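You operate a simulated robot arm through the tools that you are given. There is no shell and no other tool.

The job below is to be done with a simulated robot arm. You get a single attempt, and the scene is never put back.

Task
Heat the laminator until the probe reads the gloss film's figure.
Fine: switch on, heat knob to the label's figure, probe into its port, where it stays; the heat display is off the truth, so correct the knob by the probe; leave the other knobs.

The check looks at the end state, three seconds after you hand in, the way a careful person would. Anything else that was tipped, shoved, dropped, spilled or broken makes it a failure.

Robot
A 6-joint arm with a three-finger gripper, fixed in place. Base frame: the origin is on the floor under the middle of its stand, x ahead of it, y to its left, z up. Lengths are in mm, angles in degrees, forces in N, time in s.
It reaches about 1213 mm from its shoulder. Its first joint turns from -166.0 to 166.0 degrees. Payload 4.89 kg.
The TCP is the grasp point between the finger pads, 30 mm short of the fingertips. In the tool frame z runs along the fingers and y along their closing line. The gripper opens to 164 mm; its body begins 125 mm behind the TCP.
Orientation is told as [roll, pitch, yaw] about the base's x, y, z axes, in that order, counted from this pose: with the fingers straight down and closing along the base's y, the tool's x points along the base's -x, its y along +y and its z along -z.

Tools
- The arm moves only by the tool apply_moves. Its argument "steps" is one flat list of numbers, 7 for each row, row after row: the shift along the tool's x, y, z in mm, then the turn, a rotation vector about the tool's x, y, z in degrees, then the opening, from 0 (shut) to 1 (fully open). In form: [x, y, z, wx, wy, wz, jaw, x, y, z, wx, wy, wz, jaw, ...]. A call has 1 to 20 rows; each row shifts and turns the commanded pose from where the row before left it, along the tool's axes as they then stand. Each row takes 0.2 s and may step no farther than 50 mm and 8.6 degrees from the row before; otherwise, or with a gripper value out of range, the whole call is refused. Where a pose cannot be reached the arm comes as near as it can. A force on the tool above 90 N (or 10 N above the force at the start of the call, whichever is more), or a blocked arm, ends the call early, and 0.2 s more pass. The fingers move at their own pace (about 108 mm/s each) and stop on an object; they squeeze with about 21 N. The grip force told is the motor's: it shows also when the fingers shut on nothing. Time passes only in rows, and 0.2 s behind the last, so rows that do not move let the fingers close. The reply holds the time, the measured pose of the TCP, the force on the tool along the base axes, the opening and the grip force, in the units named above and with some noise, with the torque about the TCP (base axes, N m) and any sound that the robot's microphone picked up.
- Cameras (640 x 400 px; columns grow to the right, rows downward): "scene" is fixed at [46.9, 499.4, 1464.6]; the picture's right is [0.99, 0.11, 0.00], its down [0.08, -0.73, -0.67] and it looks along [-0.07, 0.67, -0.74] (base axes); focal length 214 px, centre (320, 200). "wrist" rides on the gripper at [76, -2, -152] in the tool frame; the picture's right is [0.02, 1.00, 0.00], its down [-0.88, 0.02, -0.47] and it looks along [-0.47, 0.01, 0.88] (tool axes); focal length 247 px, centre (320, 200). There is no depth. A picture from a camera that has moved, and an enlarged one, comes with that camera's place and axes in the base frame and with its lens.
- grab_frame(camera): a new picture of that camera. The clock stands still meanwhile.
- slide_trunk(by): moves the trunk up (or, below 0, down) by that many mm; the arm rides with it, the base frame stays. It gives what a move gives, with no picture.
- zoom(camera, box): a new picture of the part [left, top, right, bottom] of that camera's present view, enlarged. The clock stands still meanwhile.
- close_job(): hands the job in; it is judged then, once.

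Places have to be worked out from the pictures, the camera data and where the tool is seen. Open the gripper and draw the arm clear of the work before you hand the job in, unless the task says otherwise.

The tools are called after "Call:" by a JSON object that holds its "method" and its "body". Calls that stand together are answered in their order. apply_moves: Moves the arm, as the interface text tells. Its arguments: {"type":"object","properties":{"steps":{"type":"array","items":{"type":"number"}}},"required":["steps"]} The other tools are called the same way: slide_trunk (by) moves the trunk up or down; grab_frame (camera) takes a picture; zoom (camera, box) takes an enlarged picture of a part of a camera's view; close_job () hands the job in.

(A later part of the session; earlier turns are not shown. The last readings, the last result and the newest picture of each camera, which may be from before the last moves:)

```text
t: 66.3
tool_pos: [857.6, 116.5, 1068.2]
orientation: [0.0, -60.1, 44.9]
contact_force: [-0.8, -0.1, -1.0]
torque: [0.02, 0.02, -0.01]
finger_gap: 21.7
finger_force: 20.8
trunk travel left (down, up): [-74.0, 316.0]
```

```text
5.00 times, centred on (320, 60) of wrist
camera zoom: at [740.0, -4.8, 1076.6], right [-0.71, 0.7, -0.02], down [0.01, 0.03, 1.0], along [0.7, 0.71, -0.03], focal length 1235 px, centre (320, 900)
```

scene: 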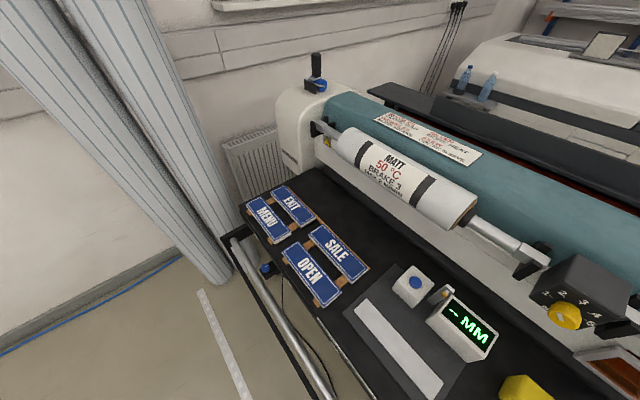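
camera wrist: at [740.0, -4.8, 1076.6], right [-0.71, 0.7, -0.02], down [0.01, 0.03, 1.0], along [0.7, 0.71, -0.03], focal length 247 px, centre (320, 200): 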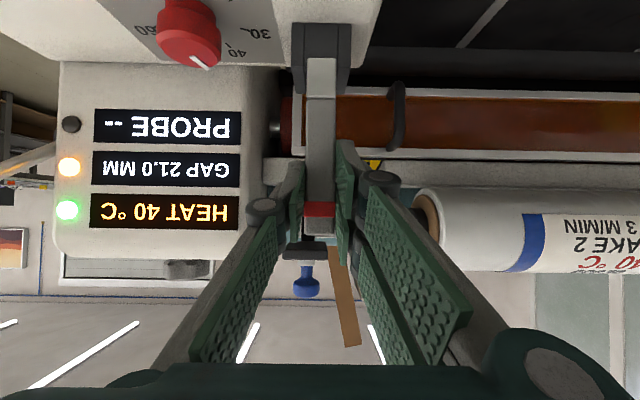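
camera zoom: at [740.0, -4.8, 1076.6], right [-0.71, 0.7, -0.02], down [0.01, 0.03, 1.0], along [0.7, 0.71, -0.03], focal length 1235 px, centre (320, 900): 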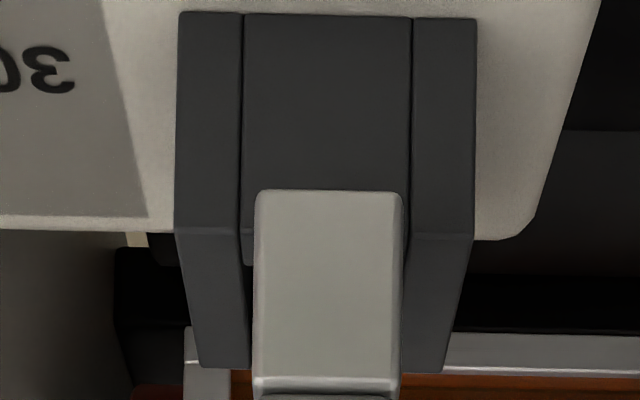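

Sideways the probe and port now agree within a few tenths of a mm. The forward offset of the probe from the TCP is less certain (16–21 mm), so I enlarge its tip strongly to measure its width in pixels, hence its distance.

Call:
{"method": "zoom", "body": {"camera": "wrist", "box": [300, 52, 348, 82]}}

Call:
{"method": "zoom", "body": {"camera": "wrist", "box": [296, 96, 344, 126]}}

Call:
{"method": "zoom", "body": {"camera": "wrist", "box": [280, 180, 360, 250]}}

```text
13.33 times, centred on (324, 67) of wrist
camera zoom: at [740.0, -4.8, 1076.6], right [-0.71, 0.7, -0.02], down [0.01, 0.03, 1.0], along [0.7, 0.71, -0.03], focal length 3293 px, centre (267, 1973)
```

zoom: 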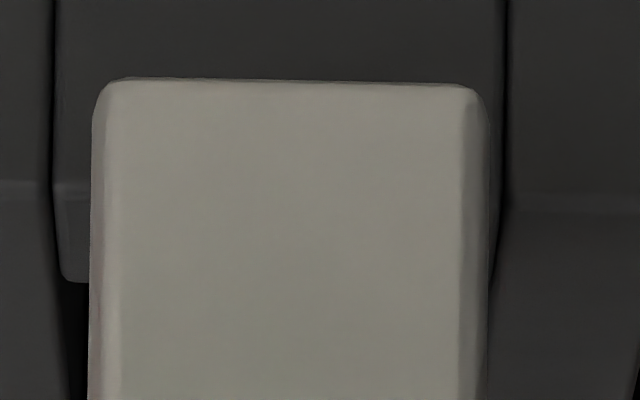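

```text
13.33 times, centred on (320, 111) of wrist
camera zoom: at [740.0, -4.8, 1076.6], right [-0.71, 0.7, -0.02], down [0.01, 0.03, 1.0], along [0.7, 0.71, -0.03], focal length 3293 px, centre (320, 1387)
```

zoom: 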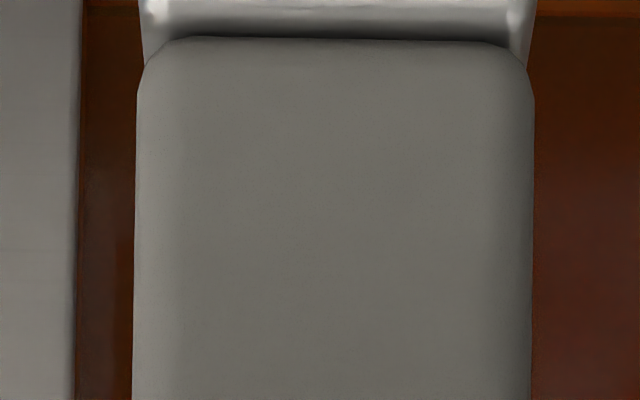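

```text
5.71 times, centred on (320, 215) of wrist
camera zoom: at [740.0, -4.8, 1076.6], right [-0.71, 0.7, -0.02], down [0.01, 0.03, 1.0], along [0.7, 0.71, -0.03], focal length 1411 px, centre (320, 114)
```

zoom: 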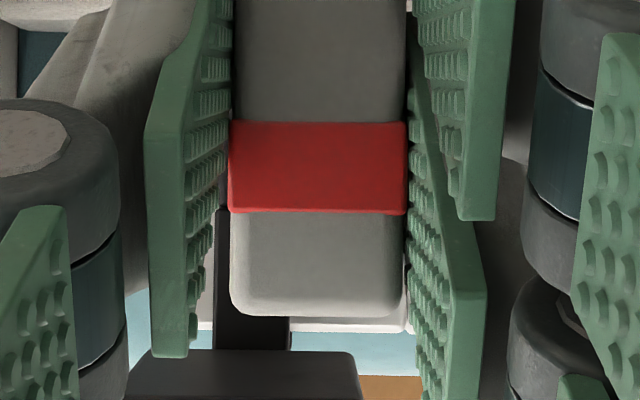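

The enlarged tip gives a probe axis about 17 mm ahead of the TCP, so the port centre is ≈30 mm further forward, with ~3.7 mm rim clearance. I advance in two 15 mm halves, watching the force.

Call:
{"method": "apply_moves", "body": {"steps": [-3.75, 0, 6.5, 0, 0, 0, 0, -3.75, 0, 6.5, 0, 0, 0, 0, 0, 0, 0, 0, 0, 0, 0]}}

Call:
{"method": "apply_moves", "body": {"steps": [-2.5, 0, 4.33, 0, 0, 0, 0, -2.5, 0, 4.33, 0, 0, 0, 0, -2.5, 0, 4.33, 0, 0, 0, 0, 0, 0, 0, 0, 0, 0, 0]}}

Call:
{"method": "grab_frame", "body": {"camera": "wrist"}}

Call:
{"method": "zoom", "body": {"camera": "wrist", "box": [280, 20, 370, 90]}}

```text
t: 67.1
tool_pos: [868.5, 126.8, 1067.5]
orientation: [0.1, -60.1, 44.8]
contact_force: [0.6, 0.1, -0.6]
torque: [-0.01, 0.01, 0.01]
finger_gap: 21.3
finger_force: 20.7
trunk travel left (down, up): [-74.0, 316.0]
```

```text
t: 68.1
tool_pos: [879.0, 135.8, 1067.8]
orientation: [-0.1, -60.1, 45.0]
contact_force: [0.4, -0.4, -0.8]
torque: [-0.03, -0.01, 0.0]
finger_gap: 21.9
finger_force: 21.2
trunk travel left (down, up): [-74.0, 316.0]
```

```text
taken
camera wrist: at [761.6, 15.9, 1077.1], right [-0.71, 0.7, -0.02], down [0.01, 0.03, 1.0], along [0.7, 0.71, -0.03], focal length 247 px, centre (320, 200)
```

wrist: 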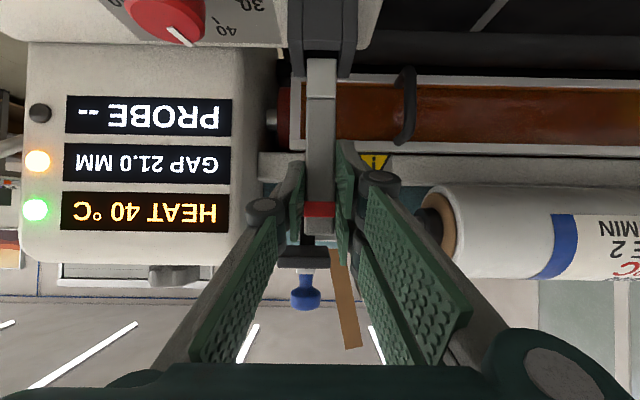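

```text
5.71 times, centred on (325, 55) of wrist
camera zoom: at [761.6, 15.9, 1077.1], right [-0.71, 0.7, -0.02], down [0.01, 0.03, 1.0], along [0.7, 0.71, -0.03], focal length 1411 px, centre (291, 1029)
```

zoom: 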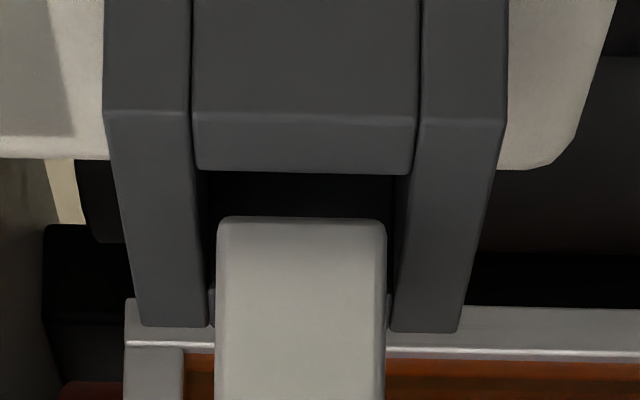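

The probe's tip now hangs right over the bore: port centre and probe axis agree to about 0.2 mm sideways and within ~2 mm fore-aft. I lower it slowly, 2.5 mm per row, checking the force.

Call:
{"method": "apply_moves", "body": {"steps": [2.165, 0, 1.25, 0, 0, 0, 0, 2.165, 0, 1.25, 0, 0, 0, 0, 2.165, 0, 1.25, 0, 0, 0, 0]}}

Call:
{"method": "zoom", "body": {"camera": "wrist", "box": [280, 20, 370, 90]}}

```text
t: 68.9
tool_pos: [878.4, 136.3, 1060.1]
orientation: [0.0, -60.1, 45.0]
contact_force: [0.1, -0.4, -1.1]
torque: [-0.04, 0.04, -0.01]
finger_gap: 21.6
finger_force: 20.7
trunk travel left (down, up): [-74.0, 316.0]
```

```text
5.71 times, centred on (325, 55) of wrist
camera zoom: at [761.5, 15.5, 1069.4], right [-0.71, 0.7, -0.02], down [0.01, 0.03, 1.0], along [0.7, 0.71, -0.03], focal length 1411 px, centre (291, 1029)
```

zoom: 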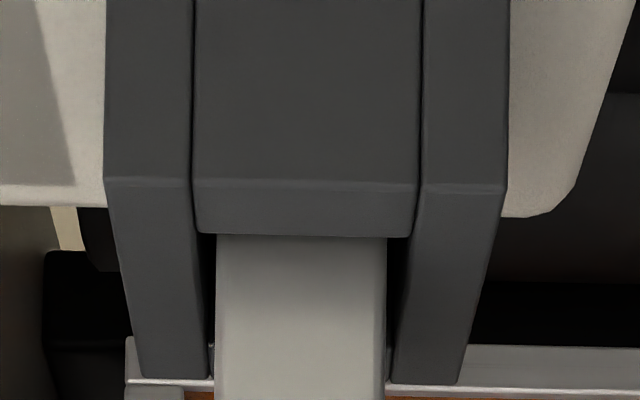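

The tip has entered the bore with no contact force. I continue lowering.

Call:
{"method": "apply_moves", "body": {"steps": [2.165, 0, 1.25, 0, 0, 0, 0, 2.165, 0, 1.25, 0, 0, 0, 0, 2.165, 0, 1.25, 0, 0, 0, 0, 2.165, 0, 1.25, 0, 0, 0, 0]}}

Call:
{"method": "apply_moves", "body": {"steps": [2.165, 0, 1.25, 0, 0, 0, 0, 2.165, 0, 1.25, 0, 0, 0, 0, 2.165, 0, 1.25, 0, 0, 0, 0]}}

Call:
{"method": "apply_moves", "body": {"steps": [2.165, 0, 1.25, 0, 0, 0, 0, 2.165, 0, 1.25, 0, 0, 0, 0]}}

Call:
{"method": "zoom", "body": {"camera": "wrist", "box": [250, 20, 400, 260]}}

```text
t: 69.9
tool_pos: [879.0, 137.6, 1050.0]
orientation: [0.0, -60.1, 44.9]
contact_force: [0.0, 0.7, -0.7]
torque: [0.0, 0.02, -0.01]
finger_gap: 21.6
finger_force: 21.1
trunk travel left (down, up): [-74.0, 316.0]
```

```text
t: 70.7
tool_pos: [880.2, 136.3, 1042.5]
orientation: [0.0, -60.1, 44.9]
contact_force: [0.4, 0.3, -1.7]
torque: [-0.02, 0.02, -0.02]
finger_gap: 21.8
finger_force: 20.5
trunk travel left (down, up): [-74.0, 316.0]
```

```text
t: 71.3
tool_pos: [878.4, 136.5, 1038.7]
orientation: [-0.1, -60.2, 44.8]
contact_force: [-0.3, 0.2, 0.1]
torque: [-0.02, 0.04, 0.03]
finger_gap: 21.5
finger_force: 21.1
trunk travel left (down, up): [-74.0, 316.0]
```

```text
1.67 times, centred on (325, 140) of wrist
camera zoom: at [761.4, 15.5, 1046.9], right [-0.71, 0.7, -0.02], down [0.01, 0.03, 1.0], along [0.7, 0.71, -0.03], focal length 412 px, centre (312, 300)
```

zoom: 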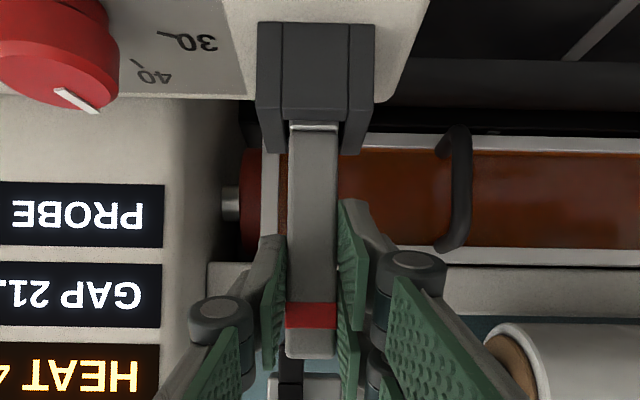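

About 7 mm should remain to the port's floor; I continue in 1.5 mm steps until a slight upward force shows.

Call:
{"method": "apply_moves", "body": {"steps": [1.3, 0, 0.75, 0, 0, 0, 0, 1.3, 0, 0.75, 0, 0, 0, 0]}}

Call:
{"method": "apply_moves", "body": {"steps": [1.3, 0, 0.75, 0, 0, 0, 0]}}

Call:
{"method": "apply_moves", "body": {"steps": [1.3, 0, 0.75, 0, 0, 0, 0]}}

Call:
{"method": "grab_frame", "body": {"camera": "wrist"}}

```text
t: 71.9
tool_pos: [878.7, 135.6, 1034.6]
orientation: [0.0, -60.0, 44.9]
contact_force: [-0.2, -0.8, -1.7]
torque: [-0.01, -0.03, -0.04]
finger_gap: 21.7
finger_force: 21.1
trunk travel left (down, up): [-74.0, 316.0]
```

```text
t: 72.3
tool_pos: [878.3, 136.6, 1032.9]
orientation: [0.1, -60.1, 44.9]
contact_force: [-0.6, -0.1, -1.5]
torque: [-0.02, 0.0, -0.01]
finger_gap: 21.6
finger_force: 20.9
trunk travel left (down, up): [-74.0, 316.0]
```

```text
t: 72.7
tool_pos: [878.3, 135.9, 1031.9]
orientation: [0.0, -60.1, 44.8]
contact_force: [0.0, 0.3, -1.2]
torque: [-0.03, 0.04, 0.0]
finger_gap: 21.8
finger_force: 20.8
trunk travel left (down, up): [-74.0, 316.0]
```

```text
taken
camera wrist: at [761.3, 15.4, 1040.7], right [-0.71, 0.7, -0.02], down [0.01, 0.03, 1.0], along [0.7, 0.71, -0.03], focal length 247 px, centre (320, 200)
```

wrist: 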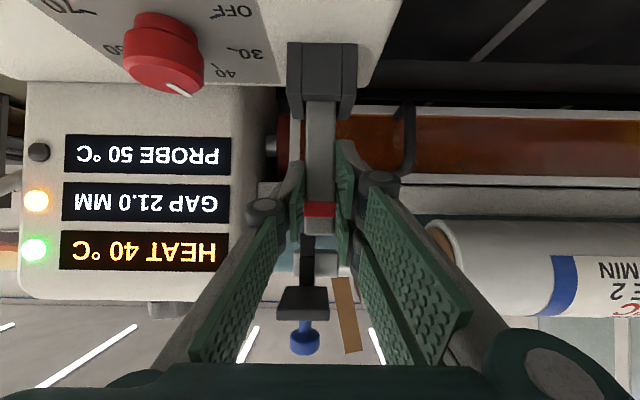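

The PROBE display now shows 50 °C while HEAT shows 40 °C: the roller is really 10 °C too hot. I first finish seating the probe on the port floor in 1 mm steps.

Call:
{"method": "apply_moves", "body": {"steps": [0.87, 0, 0.5, 0, 0, 0, 0]}}

Call:
{"method": "apply_moves", "body": {"steps": [0.87, 0, 0.5, 0, 0, 0, 0]}}

Call:
{"method": "zoom", "body": {"camera": "wrist", "box": [260, 30, 380, 120]}}

Call:
{"method": "zoom", "body": {"camera": "wrist", "box": [20, 110, 240, 280]}}

```text
t: 73.1
tool_pos: [879.0, 136.8, 1030.4]
orientation: [-0.1, -60.2, 44.8]
contact_force: [0.3, 0.2, -1.1]
torque: [-0.01, 0.01, 0.02]
finger_gap: 21.6
finger_force: 21.0
trunk travel left (down, up): [-74.0, 316.0]
```

```text
t: 73.5
tool_pos: [879.9, 136.0, 1028.7]
orientation: [0.0, -60.1, 44.8]
contact_force: [1.0, 0.2, 6.7]
torque: [0.2, -0.12, -0.01]
finger_gap: 21.5
finger_force: 20.7
trunk travel left (down, up): [-74.0, 316.0]
```

```text
4.44 times, centred on (320, 75) of wrist
camera zoom: at [761.3, 15.5, 1039.0], right [-0.71, 0.7, -0.02], down [0.01, 0.03, 1.0], along [0.7, 0.71, -0.03], focal length 1098 px, centre (320, 756)
```

zoom: 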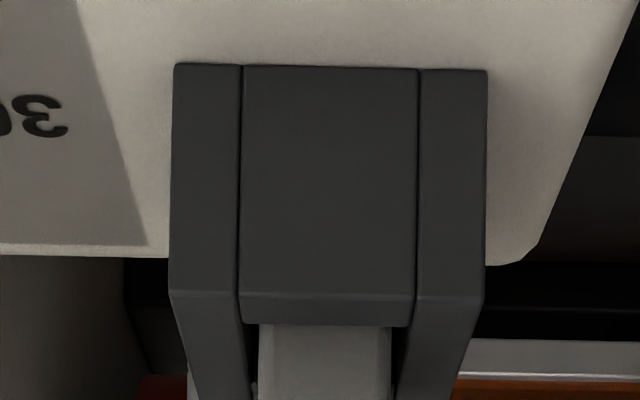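

```text
2.35 times, centred on (130, 195) of wrist
camera zoom: at [761.3, 15.5, 1039.0], right [-0.71, 0.7, -0.02], down [0.01, 0.03, 1.0], along [0.7, 0.71, -0.03], focal length 581 px, centre (767, 212)
```

zoom: 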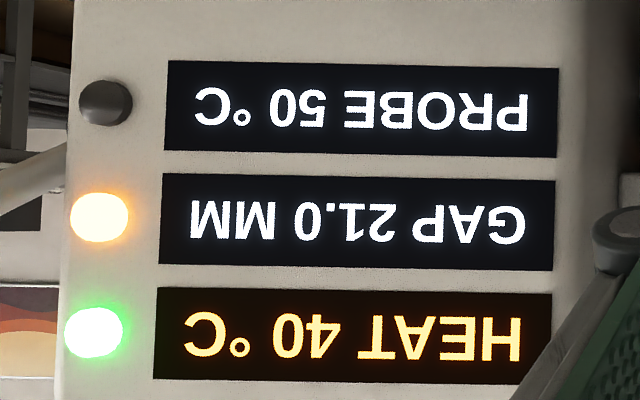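

The probe rests on the port floor (about 7 N). I open the fingers gently to ~41 mm and draw straight back along −h, leaving the probe standing.

Call:
{"method": "apply_moves", "body": {"steps": [0, 0, 0, 0, 0, 0, 0.15, 0, 0, 0, 0, 0, 0, 0.22, 0, 0, 0, 0, 0, 0, 0.25, 0, 0, 0, 0, 0, 0, 0.25]}}

Call:
{"method": "grab_frame", "body": {"camera": "wrist"}}

```text
t: 74.5
tool_pos: [879.3, 136.1, 1029.1]
orientation: [0.0, -60.1, 45.0]
contact_force: [0.0, -0.7, -0.1]
torque: [0.01, -0.02, -0.04]
finger_gap: 40.9
finger_force: 0.1
trunk travel left (down, up): [-74.0, 316.0]
```

```text
taken
camera wrist: at [761.4, 15.4, 1038.6], right [-0.71, 0.7, -0.02], down [0.01, 0.03, 1.0], along [0.7, 0.71, -0.03], focal length 247 px, centre (320, 200)
```

wrist: 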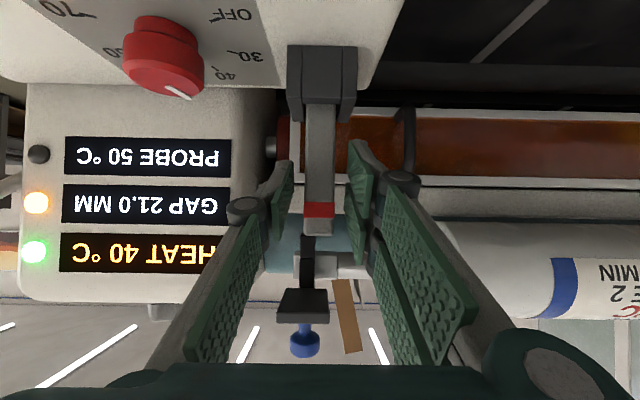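

The probe stands free in its port. I withdraw 111 mm straight back.

Call:
{"method": "apply_moves", "body": {"steps": [9, 0, -15.6, 0, 0, 0, 0.25, 15, 0, -26, 0, 0, 0, 0.25, 16, 0, -27.7, 0, 0, 0, 0.25, 16, 0, -27.7, 0, 0, 0, 0.25, 0, 0, 0, 0, 0, 0, 0.25]}}

Call:
{"method": "grab_frame", "body": {"camera": "wrist"}}

Call:
{"method": "zoom", "body": {"camera": "wrist", "box": [100, 60, 400, 260]}}

```text
t: 75.7
tool_pos: [799.4, 58.0, 1028.5]
orientation: [0.0, -60.2, 44.8]
contact_force: [1.0, -0.1, 0.8]
torque: [-0.02, 0.05, -0.02]
finger_gap: 41.2
finger_force: 0.0
trunk travel left (down, up): [-74.0, 316.0]
```

```text
taken
camera wrist: at [681.7, -63.0, 1038.3], right [-0.71, 0.7, -0.02], down [0.01, 0.03, 1.0], along [0.7, 0.71, -0.03], focal length 247 px, centre (320, 200)
```

wrist: 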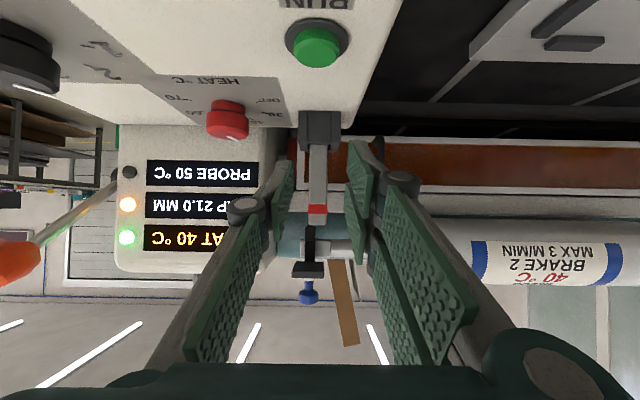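

```text
2.00 times, centred on (250, 160) of wrist
camera zoom: at [681.7, -63.0, 1038.3], right [-0.71, 0.7, -0.02], down [0.01, 0.03, 1.0], along [0.7, 0.71, -0.03], focal length 494 px, centre (460, 280)
```

zoom: 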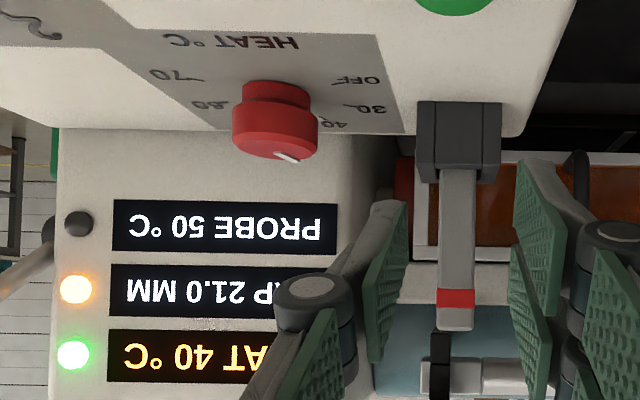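

PROBE 50 °C against a HEAT display of 40 °C, so the knob has to come down about 10 °C (≈45° back). The probe (top ≈1058) stays clear of a vertical gripper over the knob, so I rise, level the tool, and move above the knob again.

Call:
{"method": "apply_moves", "body": {"steps": [-29.4, 0, -17, 0, 0, 0, 0.37, -29.4, 0, -17, 0, 0, 0, 0.37, -29.4, 0, -17, 0, 0, 0, 0.37, 0, 0, 0, 0, 7.5, 0, 0.37, 0, 0, 0, 0, 7.5, 0, 0.37, 0, 0, 0, 0, 7.5, 0, 0.37, 0, 0, 0, 0, 7.5, 0, 0.37, 0, 0, 0, 0, 7.5, 0, 0.37, 0, 0, 0, 0, 7.5, 0, 0.37, 0, 0, 0, 0, 7.5, 0, 0.37, 0, 0, 0, 0, 7.5, 0, 0.37, -24.6, -25.4, 0, 0, 0, 0, 0.37, -24.6, -25.4, 0, 0, 0, 0, 0.37, -24.6, -25.4, 0, 0, 0, 0, 0.37, -24.6, -25.4, 0, 0, 0, 0, 0.37, 0, 0, 0, 0, 0, 0, 0.37]}}

Call:
{"method": "grab_frame", "body": {"camera": "wrist"}}

Call:
{"method": "zoom", "body": {"camera": "wrist", "box": [250, 90, 450, 230]}}

```text
t: 79.1
tool_pos: [941.2, 54.2, 1130.1]
orientation: [0.0, -0.2, 44.8]
contact_force: [0.9, -0.4, -0.1]
torque: [-0.03, 0.02, -0.01]
finger_gap: 60.7
finger_force: 0.1
trunk travel left (down, up): [-74.0, 316.0]
```

```text
taken
camera wrist: at [889.7, -0.1, 1282.5], right [-0.72, 0.69, 0.0], down [0.61, 0.63, 0.47], along [0.33, 0.34, -0.88], focal length 247 px, centre (320, 200)
```

wrist: 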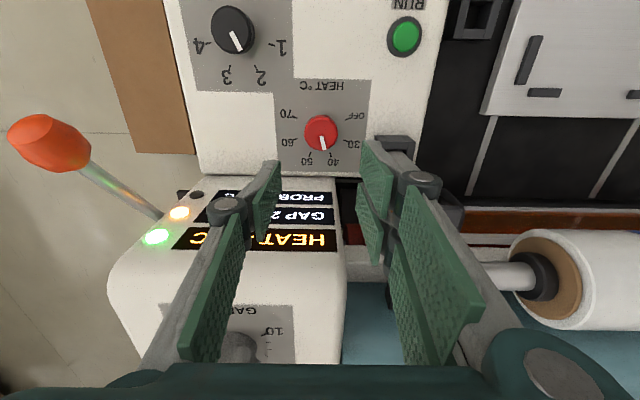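

```text
2.86 times, centred on (350, 160) of wrist
camera zoom: at [889.7, -0.1, 1282.5], right [-0.72, 0.69, 0.0], down [0.61, 0.63, 0.47], along [0.33, 0.34, -0.88], focal length 706 px, centre (234, 314)
```

zoom: 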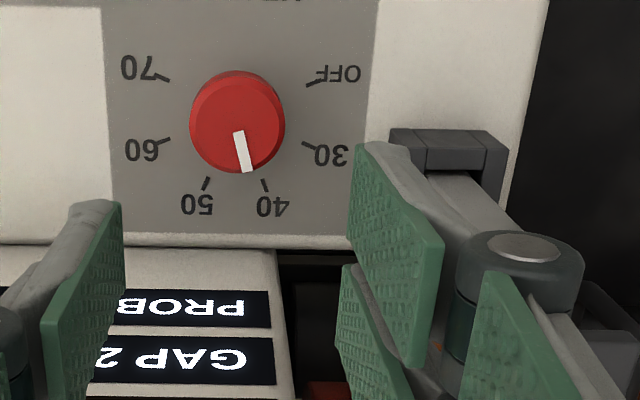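

The knob is under the TCP. I turn the tool to yaw 30° and descend around the knob, keeping the jaws at 60 mm to stay clear of the standing probe.

Call:
{"method": "apply_moves", "body": {"steps": [0, 0, 0, 0, 0, 7.5, 0.37, 0, 0, 0, 0, 0, 7.5, 0.37, 0, 0, 30, 0, 0, 0, 0.37, 0, 0, 30, 0, 0, 0, 0.37, 0, 0, 30, 0, 0, 0, 0.37, 0, 0, 20, 0, 0, 0, 0.37, 0, 0, 0, 0, 0, 0, 0.37]}}

Call:
{"method": "grab_frame", "body": {"camera": "wrist"}}

```text
t: 80.7
tool_pos: [941.4, 54.6, 1020.8]
orientation: [0.0, 0.0, 29.8]
contact_force: [0.0, -0.5, -0.2]
torque: [-0.02, 0.01, 0.02]
finger_gap: 60.6
finger_force: 0.2
trunk travel left (down, up): [-74.0, 316.0]
```

```text
taken
camera wrist: at [877.3, 14.9, 1172.6], right [-0.52, 0.86, 0.0], down [0.75, 0.45, 0.47], along [0.41, 0.25, -0.88], focal length 247 px, centre (320, 200)
```

wrist: 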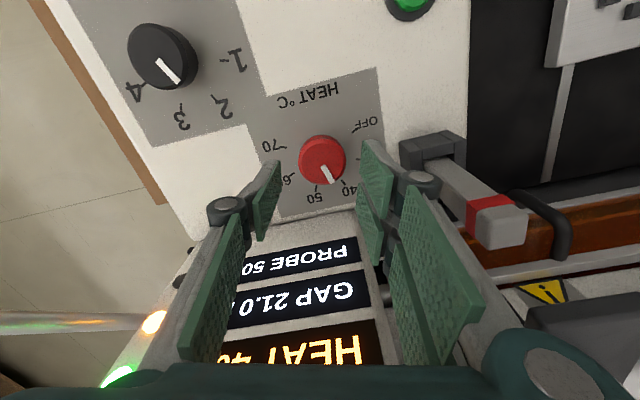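

The probe stands clear to the right of the finger. I nudge 1.3 mm in y to centre on the knob and descend the last 53 mm in small steps.

Call:
{"method": "apply_moves", "body": {"steps": [0, 1.3, 10, 0, 0, 0, 0.37, 0, 0, 8, 0, 0, 0, 0.37, 0, 0, 8, 0, 0, 0, 0.37]}}

Call:
{"method": "apply_moves", "body": {"steps": [0, 0, 8, 0, 0, 0, 0.37, 0, 0, 8, 0, 0, 0, 0.37]}}

Call:
{"method": "apply_moves", "body": {"steps": [0, 0, 6, 0, 0, 0, 0.37, 0, 0, 5, 0, 0, 0, 0.37, 0, 0, 0, 0, 0, 0, 0.37]}}

Call:
{"method": "grab_frame", "body": {"camera": "wrist"}}

```text
t: 81.5
tool_pos: [939.2, 56.0, 995.8]
orientation: [0.0, -0.1, 29.9]
contact_force: [1.0, 0.8, 0.4]
torque: [0.04, -0.05, -0.02]
finger_gap: 60.3
finger_force: 0.1
trunk travel left (down, up): [-74.0, 316.0]
```

```text
t: 82.1
tool_pos: [941.1, 56.2, 979.8]
orientation: [0.0, -0.2, 29.9]
contact_force: [-0.2, -0.7, -0.3]
torque: [0.03, -0.04, -0.01]
finger_gap: 60.8
finger_force: 0.0
trunk travel left (down, up): [-74.0, 316.0]
```

```text
t: 82.9
tool_pos: [939.9, 55.5, 968.8]
orientation: [0.0, 0.0, 30.0]
contact_force: [0.3, -0.3, 0.1]
torque: [0.0, 0.0, -0.01]
finger_gap: 60.7
finger_force: 0.1
trunk travel left (down, up): [-74.0, 316.0]
```

```text
taken
camera wrist: at [876.5, 16.4, 1120.2], right [-0.52, 0.86, 0.0], down [0.75, 0.45, 0.47], along [0.41, 0.25, -0.88], focal length 247 px, centre (320, 200)
```

wrist: 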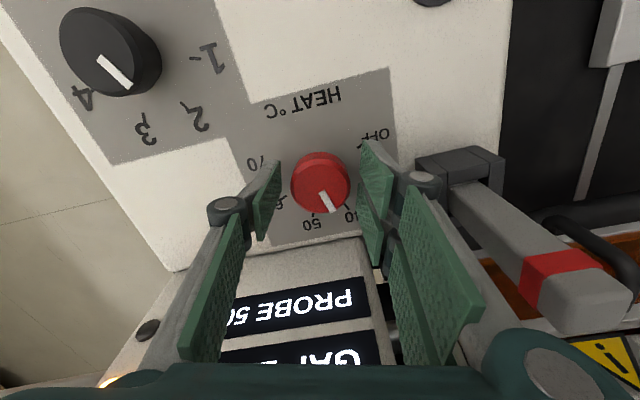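

Clear all round. I close on the knob and check the side load before turning it back.

Call:
{"method": "apply_moves", "body": {"steps": [0, 0, 0, 0, 0, 0, 0.2, 0, 0, 0, 0, 0, 0, 0.0, 0, 0, 0, 0, 0, 0, 0.0]}}

```text
t: 83.7
tool_pos: [940.3, 56.1, 967.7]
orientation: [0.0, -0.1, 29.9]
contact_force: [-1.9, 1.0, -3.1]
torque: [0.08, 0.04, 0.01]
finger_gap: 42.9
finger_force: 45.2
trunk travel left (down, up): [-74.0, 316.0]
```

The grip is well centred (under 4 N). I turn 30° counter-clockwise, slowly, and look at the display and the probe.

Call:
{"method": "apply_moves", "body": {"steps": [0, 0, 0, 0, 0, -7.5, 0, 0, 0, 0, 0, 0, -7.5, 0]}}

Call:
{"method": "apply_moves", "body": {"steps": [0, 0, 0, 0, 0, -7.5, 0, 0, 0, 0, 0, 0, -7.5, 0, 0, 0, 0, 0, 0, 0, 0]}}

Call:
{"method": "grab_frame", "body": {"camera": "wrist"}}

```text
t: 84.3
tool_pos: [940.3, 55.3, 968.9]
orientation: [0.0, -0.2, 45.0]
contact_force: [-3.2, -0.3, -2.7]
torque: [0.08, 0.31, -0.01]
finger_gap: 42.5
finger_force: 45.5
trunk travel left (down, up): [-74.0, 316.0]
```

```text
t: 85.1
tool_pos: [940.0, 56.7, 968.6]
orientation: [0.1, 0.0, 60.0]
contact_force: [-5.7, -1.8, 0.1]
torque: [-0.05, 0.16, 0.04]
finger_gap: 42.5
finger_force: 44.1
trunk travel left (down, up): [-74.0, 316.0]
```

```text
taken
camera wrist: at [905.3, -11.0, 1120.2], right [-0.88, 0.48, 0.0], down [0.42, 0.77, 0.47], along [0.23, 0.42, -0.88], focal length 247 px, centre (320, 200)
```

wrist: 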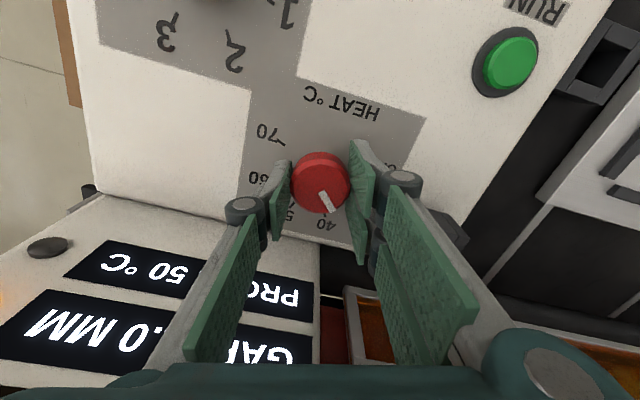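

The knob turned with the grip, so the pointer should be near 35. I release, swing back to yaw 45° and look at pointer and probe reading.

Call:
{"method": "apply_moves", "body": {"steps": [0, 0, 0, 0, 0, 0, 0.37, 0, 0, 0, 0, 0, 0, 0.37, 0, 0, 0, 0, 0, 7.5, 0.37, 0, 0, 0, 0, 0, 7.5, 0.37, 0, 0, 0, 0, 0, 0, 0.37]}}

Call:
{"method": "grab_frame", "body": {"camera": "wrist"}}

Call:
{"method": "zoom", "body": {"camera": "wrist", "box": [240, 100, 400, 230]}}

```text
t: 86.3
tool_pos: [940.3, 55.9, 968.1]
orientation: [0.0, -0.1, 44.8]
contact_force: [-0.3, 0.2, -0.6]
torque: [0.0, 0.0, 0.02]
finger_gap: 60.7
finger_force: 0.1
trunk travel left (down, up): [-74.0, 316.0]
```

```text
taken
camera wrist: at [889.2, 1.0, 1119.9], right [-0.72, 0.69, 0.0], down [0.61, 0.63, 0.47], along [0.33, 0.34, -0.88], focal length 247 px, centre (320, 200)
```

wrist: 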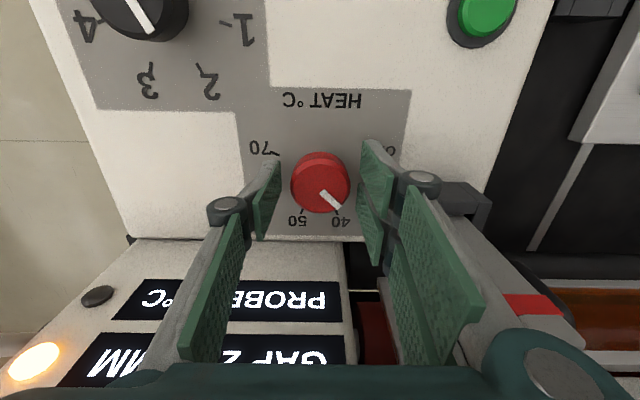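

```text
3.08 times, centred on (320, 165) of wrist
camera zoom: at [889.2, 1.0, 1119.9], right [-0.72, 0.69, 0.0], down [0.61, 0.63, 0.47], along [0.33, 0.34, -0.88], focal length 760 px, centre (320, 308)
```

zoom: 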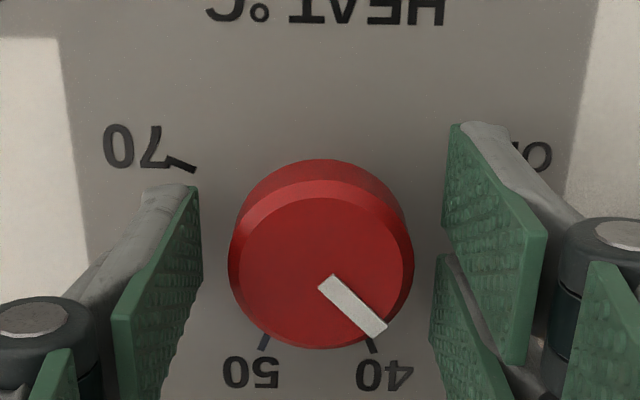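

The pointer now stands at about 35. I swing to yaw 60° with open fingers, where the probe figure is visible, and wait a few seconds to see how the temperature responds.

Call:
{"method": "apply_moves", "body": {"steps": [0, 0, 0, 0, 0, -7.5, 0.37, 0, 0, 0, 0, 0, -7.5, 0.37, 0, 0, 0, 0, 0, 0, 0.37, 0, 0, 0, 0, 0, 0, 0.37, 0, 0, 0, 0, 0, 0, 0.37, 0, 0, 0, 0, 0, 0, 0.37, 0, 0, 0, 0, 0, 0, 0.37, 0, 0, 0, 0, 0, 0, 0.37, 0, 0, 0, 0, 0, 0, 0.37, 0, 0, 0, 0, 0, 0, 0.37, 0, 0, 0, 0, 0, 0, 0.37, 0, 0, 0, 0, 0, 0, 0.37]}}

Call:
{"method": "grab_frame", "body": {"camera": "wrist"}}

```text
t: 88.9
tool_pos: [940.5, 55.7, 967.4]
orientation: [0.1, -0.1, 59.9]
contact_force: [0.4, -0.6, 0.3]
torque: [0.02, 0.02, -0.01]
finger_gap: 60.5
finger_force: 0.1
trunk travel left (down, up): [-74.0, 316.0]
```

```text
taken
camera wrist: at [905.3, -10.8, 1119.8], right [-0.88, 0.48, 0.0], down [0.42, 0.77, 0.47], along [0.23, 0.42, -0.88], focal length 247 px, centre (320, 200)
```

wrist: 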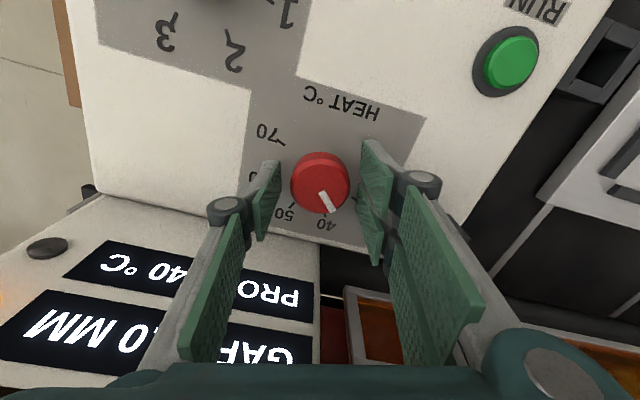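

The probe already reads about 40 °C. I enlarge the display and wait longer to see whether it has settled or is still falling.

Call:
{"method": "zoom", "body": {"camera": "wrist", "box": [20, 230, 320, 370]}}

Call:
{"method": "apply_moves", "body": {"steps": [0, 0, 0, 0, 0, 0, 0.37, 0, 0, 0, 0, 0, 0, 0.37, 0, 0, 0, 0, 0, 0, 0.37, 0, 0, 0, 0, 0, 0, 0.37, 0, 0, 0, 0, 0, 0, 0.37, 0, 0, 0, 0, 0, 0, 0.37, 0, 0, 0, 0, 0, 0, 0.37, 0, 0, 0, 0, 0, 0, 0.37, 0, 0, 0, 0, 0, 0, 0.37, 0, 0, 0, 0, 0, 0, 0.37, 0, 0, 0, 0, 0, 0, 0.37, 0, 0, 0, 0, 0, 0, 0.37, 0, 0, 0, 0, 0, 0, 0.37, 0, 0, 0, 0, 0, 0, 0.37, 0, 0, 0, 0, 0, 0, 0.37]}}

Call:
{"method": "zoom", "body": {"camera": "wrist", "box": [20, 230, 320, 370]}}

```text
2.13 times, centred on (170, 300) of wrist
camera zoom: at [905.3, -10.8, 1119.8], right [-0.88, 0.48, 0.0], down [0.42, 0.77, 0.47], along [0.23, 0.42, -0.88], focal length 527 px, centre (640, -13)
```

zoom: 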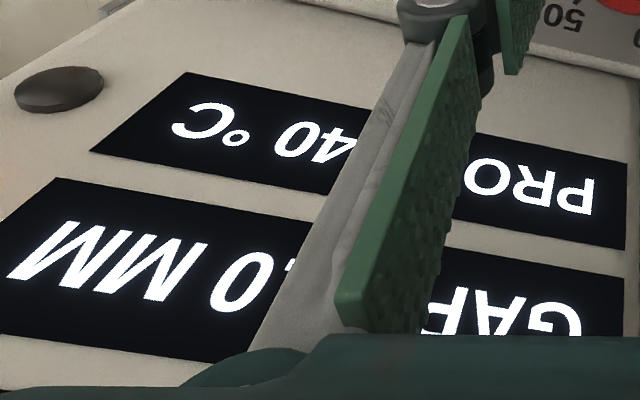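

```text
t: 92.1
tool_pos: [940.4, 54.6, 967.7]
orientation: [0.0, -0.2, 60.0]
contact_force: [0.0, 0.3, -1.0]
torque: [0.02, 0.02, 0.0]
finger_gap: 60.7
finger_force: 0.0
trunk travel left (down, up): [-74.0, 316.0]
```

```text
2.13 times, centred on (170, 300) of wrist
camera zoom: at [905.3, -10.8, 1119.8], right [-0.88, 0.48, 0.0], down [0.42, 0.77, 0.47], along [0.23, 0.42, -0.88], focal length 527 px, centre (640, -13)
```

zoom: 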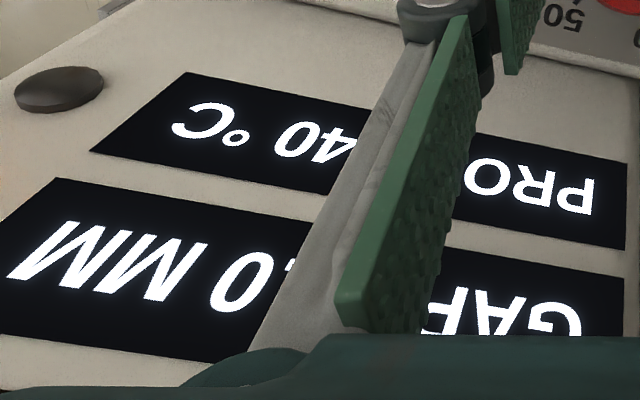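

PROBE holds steady at 40 °C. The knob stands near 35 by eye, so I want to see what the HEAT display shows; I lift straight up for a full view of dial and displays.

Call:
{"method": "apply_moves", "body": {"steps": [0, 0, -20, 0, 0, 0, 0.37, 0, 0, -40, 0, 0, 0, 0.37, 0, 0, -40, 0, 0, 0, 0.37, 0, 0, -40, 0, 0, 0, 0.37, 0, 0, -22, 0, 0, 0, 0.37, 0, 0, 0, 0, 0, 7.5, 0.37, 0, 0, 0, 0, 0, 7.5, 0.37, 0, 0, 0, 0, 0, 0, 0.37]}}

Call:
{"method": "grab_frame", "body": {"camera": "wrist"}}

Call:
{"method": "zoom", "body": {"camera": "wrist", "box": [260, 80, 400, 180]}}

Call:
{"method": "zoom", "body": {"camera": "wrist", "box": [130, 170, 350, 270]}}

```text
t: 93.9
tool_pos: [939.9, 56.1, 1129.4]
orientation: [0.0, 0.1, 44.8]
contact_force: [0.2, 0.3, 0.0]
torque: [0.01, 0.03, -0.01]
finger_gap: 60.7
finger_force: 0.2
trunk travel left (down, up): [-74.0, 316.0]
```

```text
taken
camera wrist: at [889.1, 0.7, 1281.8], right [-0.72, 0.69, 0.0], down [0.61, 0.63, 0.47], along [0.33, 0.34, -0.88], focal length 247 px, centre (320, 200)
```

wrist: 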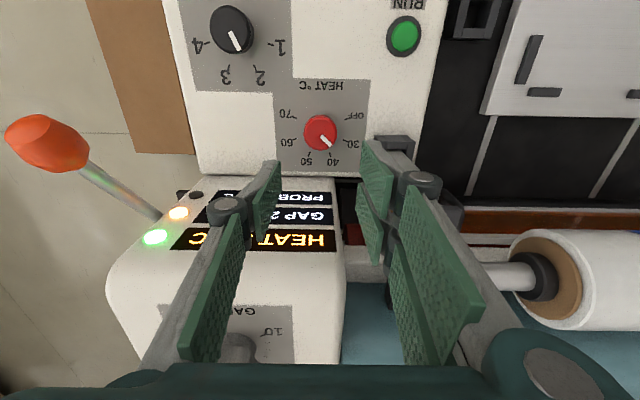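

```text
4.00 times, centred on (330, 130) of wrist
camera zoom: at [889.1, 0.7, 1281.8], right [-0.72, 0.69, 0.0], down [0.61, 0.63, 0.47], along [0.33, 0.34, -0.88], focal length 988 px, centre (280, 480)
```

zoom: 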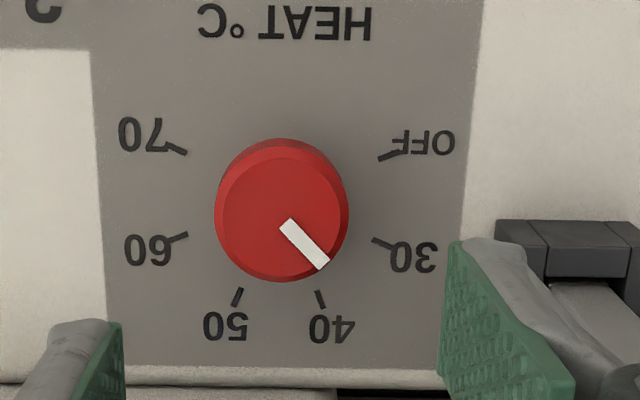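

```text
2.91 times, centred on (240, 220) of wrist
camera zoom: at [889.1, 0.7, 1281.8], right [-0.72, 0.69, 0.0], down [0.61, 0.63, 0.47], along [0.33, 0.34, -0.88], focal length 718 px, centre (553, 142)
```

zoom: 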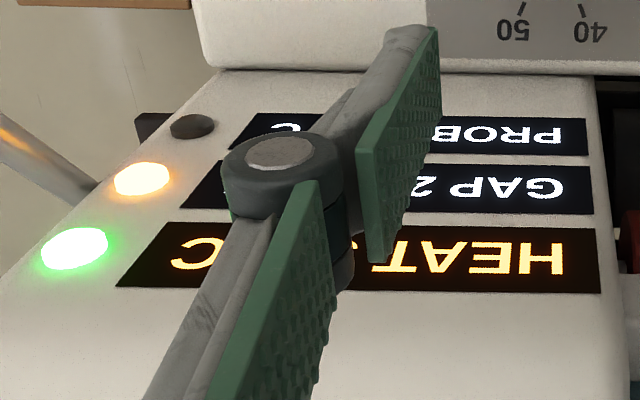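

The pointer stands right at 35. The finger hides the HEAT number, so I draw back 100 mm toward the robot and open the fingers to read both displays.

Call:
{"method": "apply_moves", "body": {"steps": [40, 0, 0, 0, 0, 0, 0.37, 40, 0, -10, 0, 0, 0, 0.37, 30, 0, -10, 0, 0, 0, 0.6, 0, 0, 0, 0, 0, 0, 1, 0, 0, 0, 0, -7.5, 0, 1, 0, 0, 0, 0, -7.5, 0, 1, 0, 0, 0, 0, -7.5, 0, 1, 0, 0, 0, 0, 0, 0, 1]}}

Call:
{"method": "grab_frame", "body": {"camera": "wrist"}}

Call:
{"method": "zoom", "body": {"camera": "wrist", "box": [150, 100, 400, 280]}}

```text
t: 95.7
tool_pos: [861.9, -21.2, 1150.8]
orientation: [0.0, -22.7, 44.8]
contact_force: [-0.4, 0.2, 0.2]
torque: [-0.04, -0.01, 0.01]
finger_gap: 164.2
finger_force: 0.0
trunk travel left (down, up): [-74.0, 316.0]
```

```text
taken
camera wrist: at [773.6, -113.8, 1261.0], right [-0.72, 0.69, -0.01], down [0.43, 0.46, 0.78], along [0.54, 0.55, -0.63], focal length 247 px, centre (320, 200)
```

wrist: 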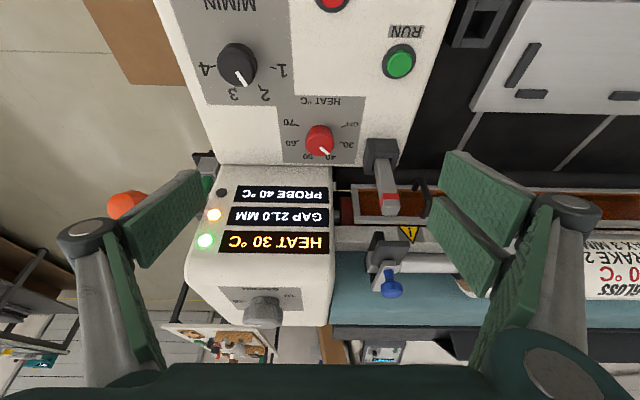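

```text
2.22 times, centred on (275, 190) of wrist
camera zoom: at [773.6, -113.8, 1261.0], right [-0.72, 0.69, -0.01], down [0.43, 0.46, 0.78], along [0.54, 0.55, -0.63], focal length 549 px, centre (420, 222)
```

zoom: 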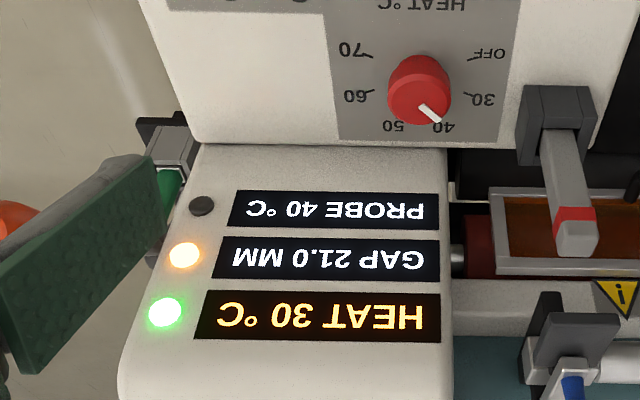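

HEAT shows 30 °C and PROBE 40 °C: the control takes the nearest mark and reads 10 °C low, but the pointer sits right between 30 and 40. To leave it unambiguous I'll turn it the remaining ~22° onto the 30 mark; first back above the knob.

Call:
{"method": "apply_moves", "body": {"steps": [0, 0, 0, 0, 7.5, 0, 0.6, 0, 0, 0, 0, 7.5, 0, 0.37, 0, 0, 0, 0, 7.5, 0, 0.37, 0, 0, 0, 0, 0, 0, 0.37, -30, 0, 10, 0, 0, 0, 0.37, -40, 0, 10, 0, 0, 0, 0.37, -40, 0, 0, 0, 0, 0, 0.37, 0, 0, 0, 0, 0, 7.5, 0.37, 0, 0, 0, 0, 0, 0, 0.37]}}

Call:
{"method": "grab_frame", "body": {"camera": "wrist"}}

```text
t: 97.7
tool_pos: [940.9, 56.2, 1129.5]
orientation: [-0.1, -0.1, 37.3]
contact_force: [1.0, -0.6, 0.5]
torque: [0.01, 0.08, 0.02]
finger_gap: 60.7
finger_force: 0.0
trunk travel left (down, up): [-74.0, 316.0]
```

```text
taken
camera wrist: at [882.5, 8.6, 1281.7], right [-0.62, 0.78, 0.0], down [0.69, 0.55, 0.47], along [0.37, 0.3, -0.88], focal length 247 px, centre (320, 200)
```

wrist: 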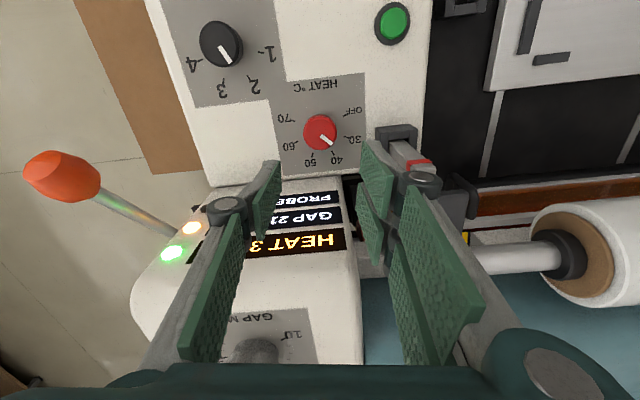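

Centred over the knob again at yaw 37°. I descend the same way as before, in steps, to TCP z≈968.

Call:
{"method": "apply_moves", "body": {"steps": [0, 0, 30, 0, 0, 0, 0.37, 0, 0, 30, 0, 0, 0, 0.37, 0, 0, 30, 0, 0, 0, 0.37, 0, 0, 20, 0, 0, 0, 0.37, 0, 0, 10, 0, 0, 0, 0.37, 0, 0, 10, 0, 0, 0, 0.37]}}

Call:
{"method": "apply_moves", "body": {"steps": [0, 0, 8, 0, 0, 0, 0.37, 0, 0, 8, 0, 0, 0, 0.37]}}

Call:
{"method": "apply_moves", "body": {"steps": [0, 0, 8, 0, 0, 0, 0.37, 0, 0, 7.5, 0, 0, 0, 0.37, 0, 0, 0, 0, 0, 0, 0.37]}}

Call:
{"method": "grab_frame", "body": {"camera": "wrist"}}

```text
t: 99.1
tool_pos: [941.0, 55.3, 1001.0]
orientation: [0.0, -0.1, 37.5]
contact_force: [0.0, 0.0, 0.2]
torque: [0.0, 0.0, 0.0]
finger_gap: 60.5
finger_force: 0.0
trunk travel left (down, up): [-74.0, 316.0]
```

```text
t: 99.7
tool_pos: [939.3, 57.1, 983.7]
orientation: [-0.1, -0.1, 37.4]
contact_force: [0.2, -0.3, 1.0]
torque: [0.02, -0.03, 0.01]
finger_gap: 60.6
finger_force: 0.1
trunk travel left (down, up): [-74.0, 316.0]
```

```text
t: 100.5
tool_pos: [940.0, 55.3, 970.4]
orientation: [0.1, 0.0, 37.3]
contact_force: [0.5, 0.0, -0.1]
torque: [0.01, 0.01, 0.03]
finger_gap: 60.5
finger_force: 0.1
trunk travel left (down, up): [-74.0, 316.0]
```

```text
taken
camera wrist: at [882.4, 8.2, 1120.8], right [-0.62, 0.78, 0.0], down [0.69, 0.55, 0.47], along [0.37, 0.3, -0.88], focal length 247 px, centre (320, 200)
```

wrist: 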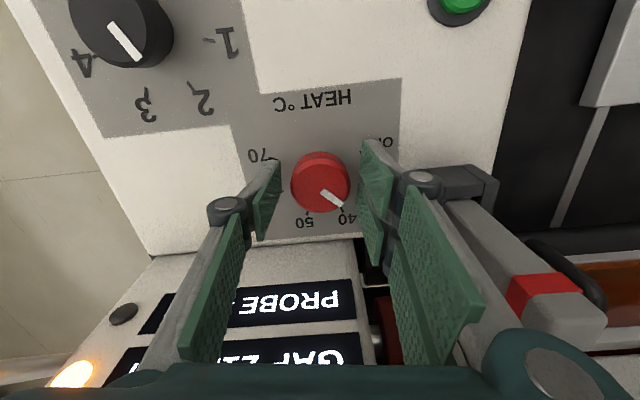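

In place and clear of the probe. I close on the knob and turn 22.5° counter-clockwise onto the 30 mark, then release.

Call:
{"method": "apply_moves", "body": {"steps": [0, 0, 0, 0, 0, 0, 0.2, 0, 0, 0, 0, 0, 0, 0.0, 0, 0, 0, 0, 0, 0, 0.0]}}

Call:
{"method": "apply_moves", "body": {"steps": [0, 0, 0, 0, 0, -7.5, 0, 0, 0, 0, 0, 0, -7.5, 0, 0, 0, 0, 0, 0, -7.5, 0, 0, 0, 0, 0, 0, 0, 0]}}

Call:
{"method": "apply_moves", "body": {"steps": [0, 0, 0, 0, 0, 0, 0.37, 0, 0, 0, 0, 0, 0, 0.37, 0, 0, 0, 0, 0, 7.5, 0.37, 0, 0, 0, 0, 0, 7.5, 0.37, 0, 0, 0, 0, 0, 0, 0.37]}}

Call:
{"method": "zoom", "body": {"camera": "wrist", "box": [240, 100, 400, 230]}}

```text
t: 101.3
tool_pos: [941.1, 55.1, 969.0]
orientation: [-0.1, -0.1, 37.4]
contact_force: [-2.8, 2.1, -3.1]
torque: [0.12, -0.02, 0.02]
finger_gap: 42.9
finger_force: 45.2
trunk travel left (down, up): [-74.0, 316.0]
```

```text
t: 102.3
tool_pos: [940.3, 56.4, 968.5]
orientation: [-0.1, -0.1, 59.9]
contact_force: [1.2, 0.6, 0.5]
torque: [0.11, -0.04, 0.0]
finger_gap: 43.0
finger_force: 44.6
trunk travel left (down, up): [-74.0, 316.0]
```

```text
t: 103.5
tool_pos: [939.8, 56.2, 968.7]
orientation: [0.0, -0.1, 44.8]
contact_force: [-0.2, -0.1, 0.1]
torque: [-0.04, 0.01, 0.0]
finger_gap: 60.2
finger_force: 0.1
trunk travel left (down, up): [-74.0, 316.0]
```

```text
3.08 times, centred on (320, 165) of wrist
camera zoom: at [888.6, 1.2, 1120.6], right [-0.72, 0.69, 0.0], down [0.61, 0.63, 0.47], along [0.33, 0.34, -0.88], focal length 760 px, centre (320, 308)
```

zoom: 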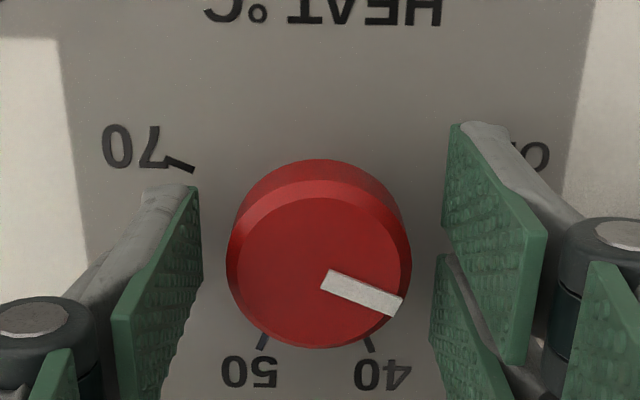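

The pointer now lies on the 30 mark (about 22° below the line, as that tick). I lift straight up, draw back, and read the displays after a pause.

Call:
{"method": "apply_moves", "body": {"steps": [0, 0, -20, 0, 0, 0, 0.37, 0, 0, -40, 0, 0, 0, 0.37, 0, 0, -40, 0, 0, 0, 0.37, 0, 0, -40, 0, 0, 0, 0.37, 0, 0, -22, 0, 0, 0, 0.37, 40, 0, 0, 0, 0, 0, 0.37, 40, 0, -10, 0, 0, 0, 0.37, 40, 0, -10, 0, 0, 0, 0.6, 0, 0, 0, 0, -7.5, 0, 1, 0, 0, 0, 0, -7.5, 0, 1, 0, 0, 0, 0, -7.5, 0, 1, 0, 0, 0, 0, 0, 0, 1, 0, 0, 0, 0, 0, 0, 1, 0, 0, 0, 0, 0, 0, 1, 0, 0, 0, 0, 0, 0, 1, 0, 0, 0, 0, 0, 0, 1]}}

Call:
{"method": "grab_frame", "body": {"camera": "wrist"}}

Call:
{"method": "zoom", "body": {"camera": "wrist", "box": [150, 100, 400, 280]}}

```text
t: 106.9
tool_pos: [855.2, -29.2, 1151.2]
orientation: [-0.1, -22.6, 44.8]
contact_force: [0.9, -0.1, -0.1]
torque: [-0.02, 0.02, 0.0]
finger_gap: 164.2
finger_force: 0.0
trunk travel left (down, up): [-74.0, 316.0]
```

```text
taken
camera wrist: at [766.6, -121.2, 1261.4], right [-0.72, 0.69, -0.01], down [0.43, 0.46, 0.78], along [0.54, 0.55, -0.63], focal length 247 px, centre (320, 200)
```

wrist: 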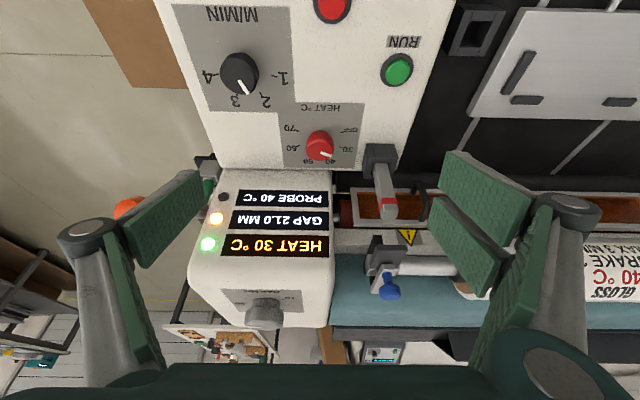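

```text
2.22 times, centred on (275, 190) of wrist
camera zoom: at [766.6, -121.2, 1261.4], right [-0.72, 0.69, -0.01], down [0.43, 0.46, 0.78], along [0.54, 0.55, -0.63], focal length 549 px, centre (420, 222)
```

zoom: 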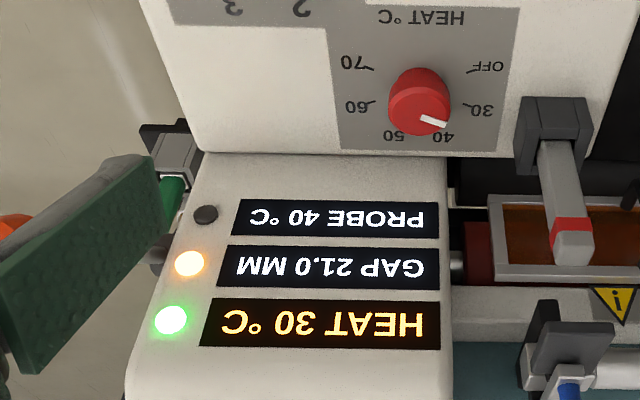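

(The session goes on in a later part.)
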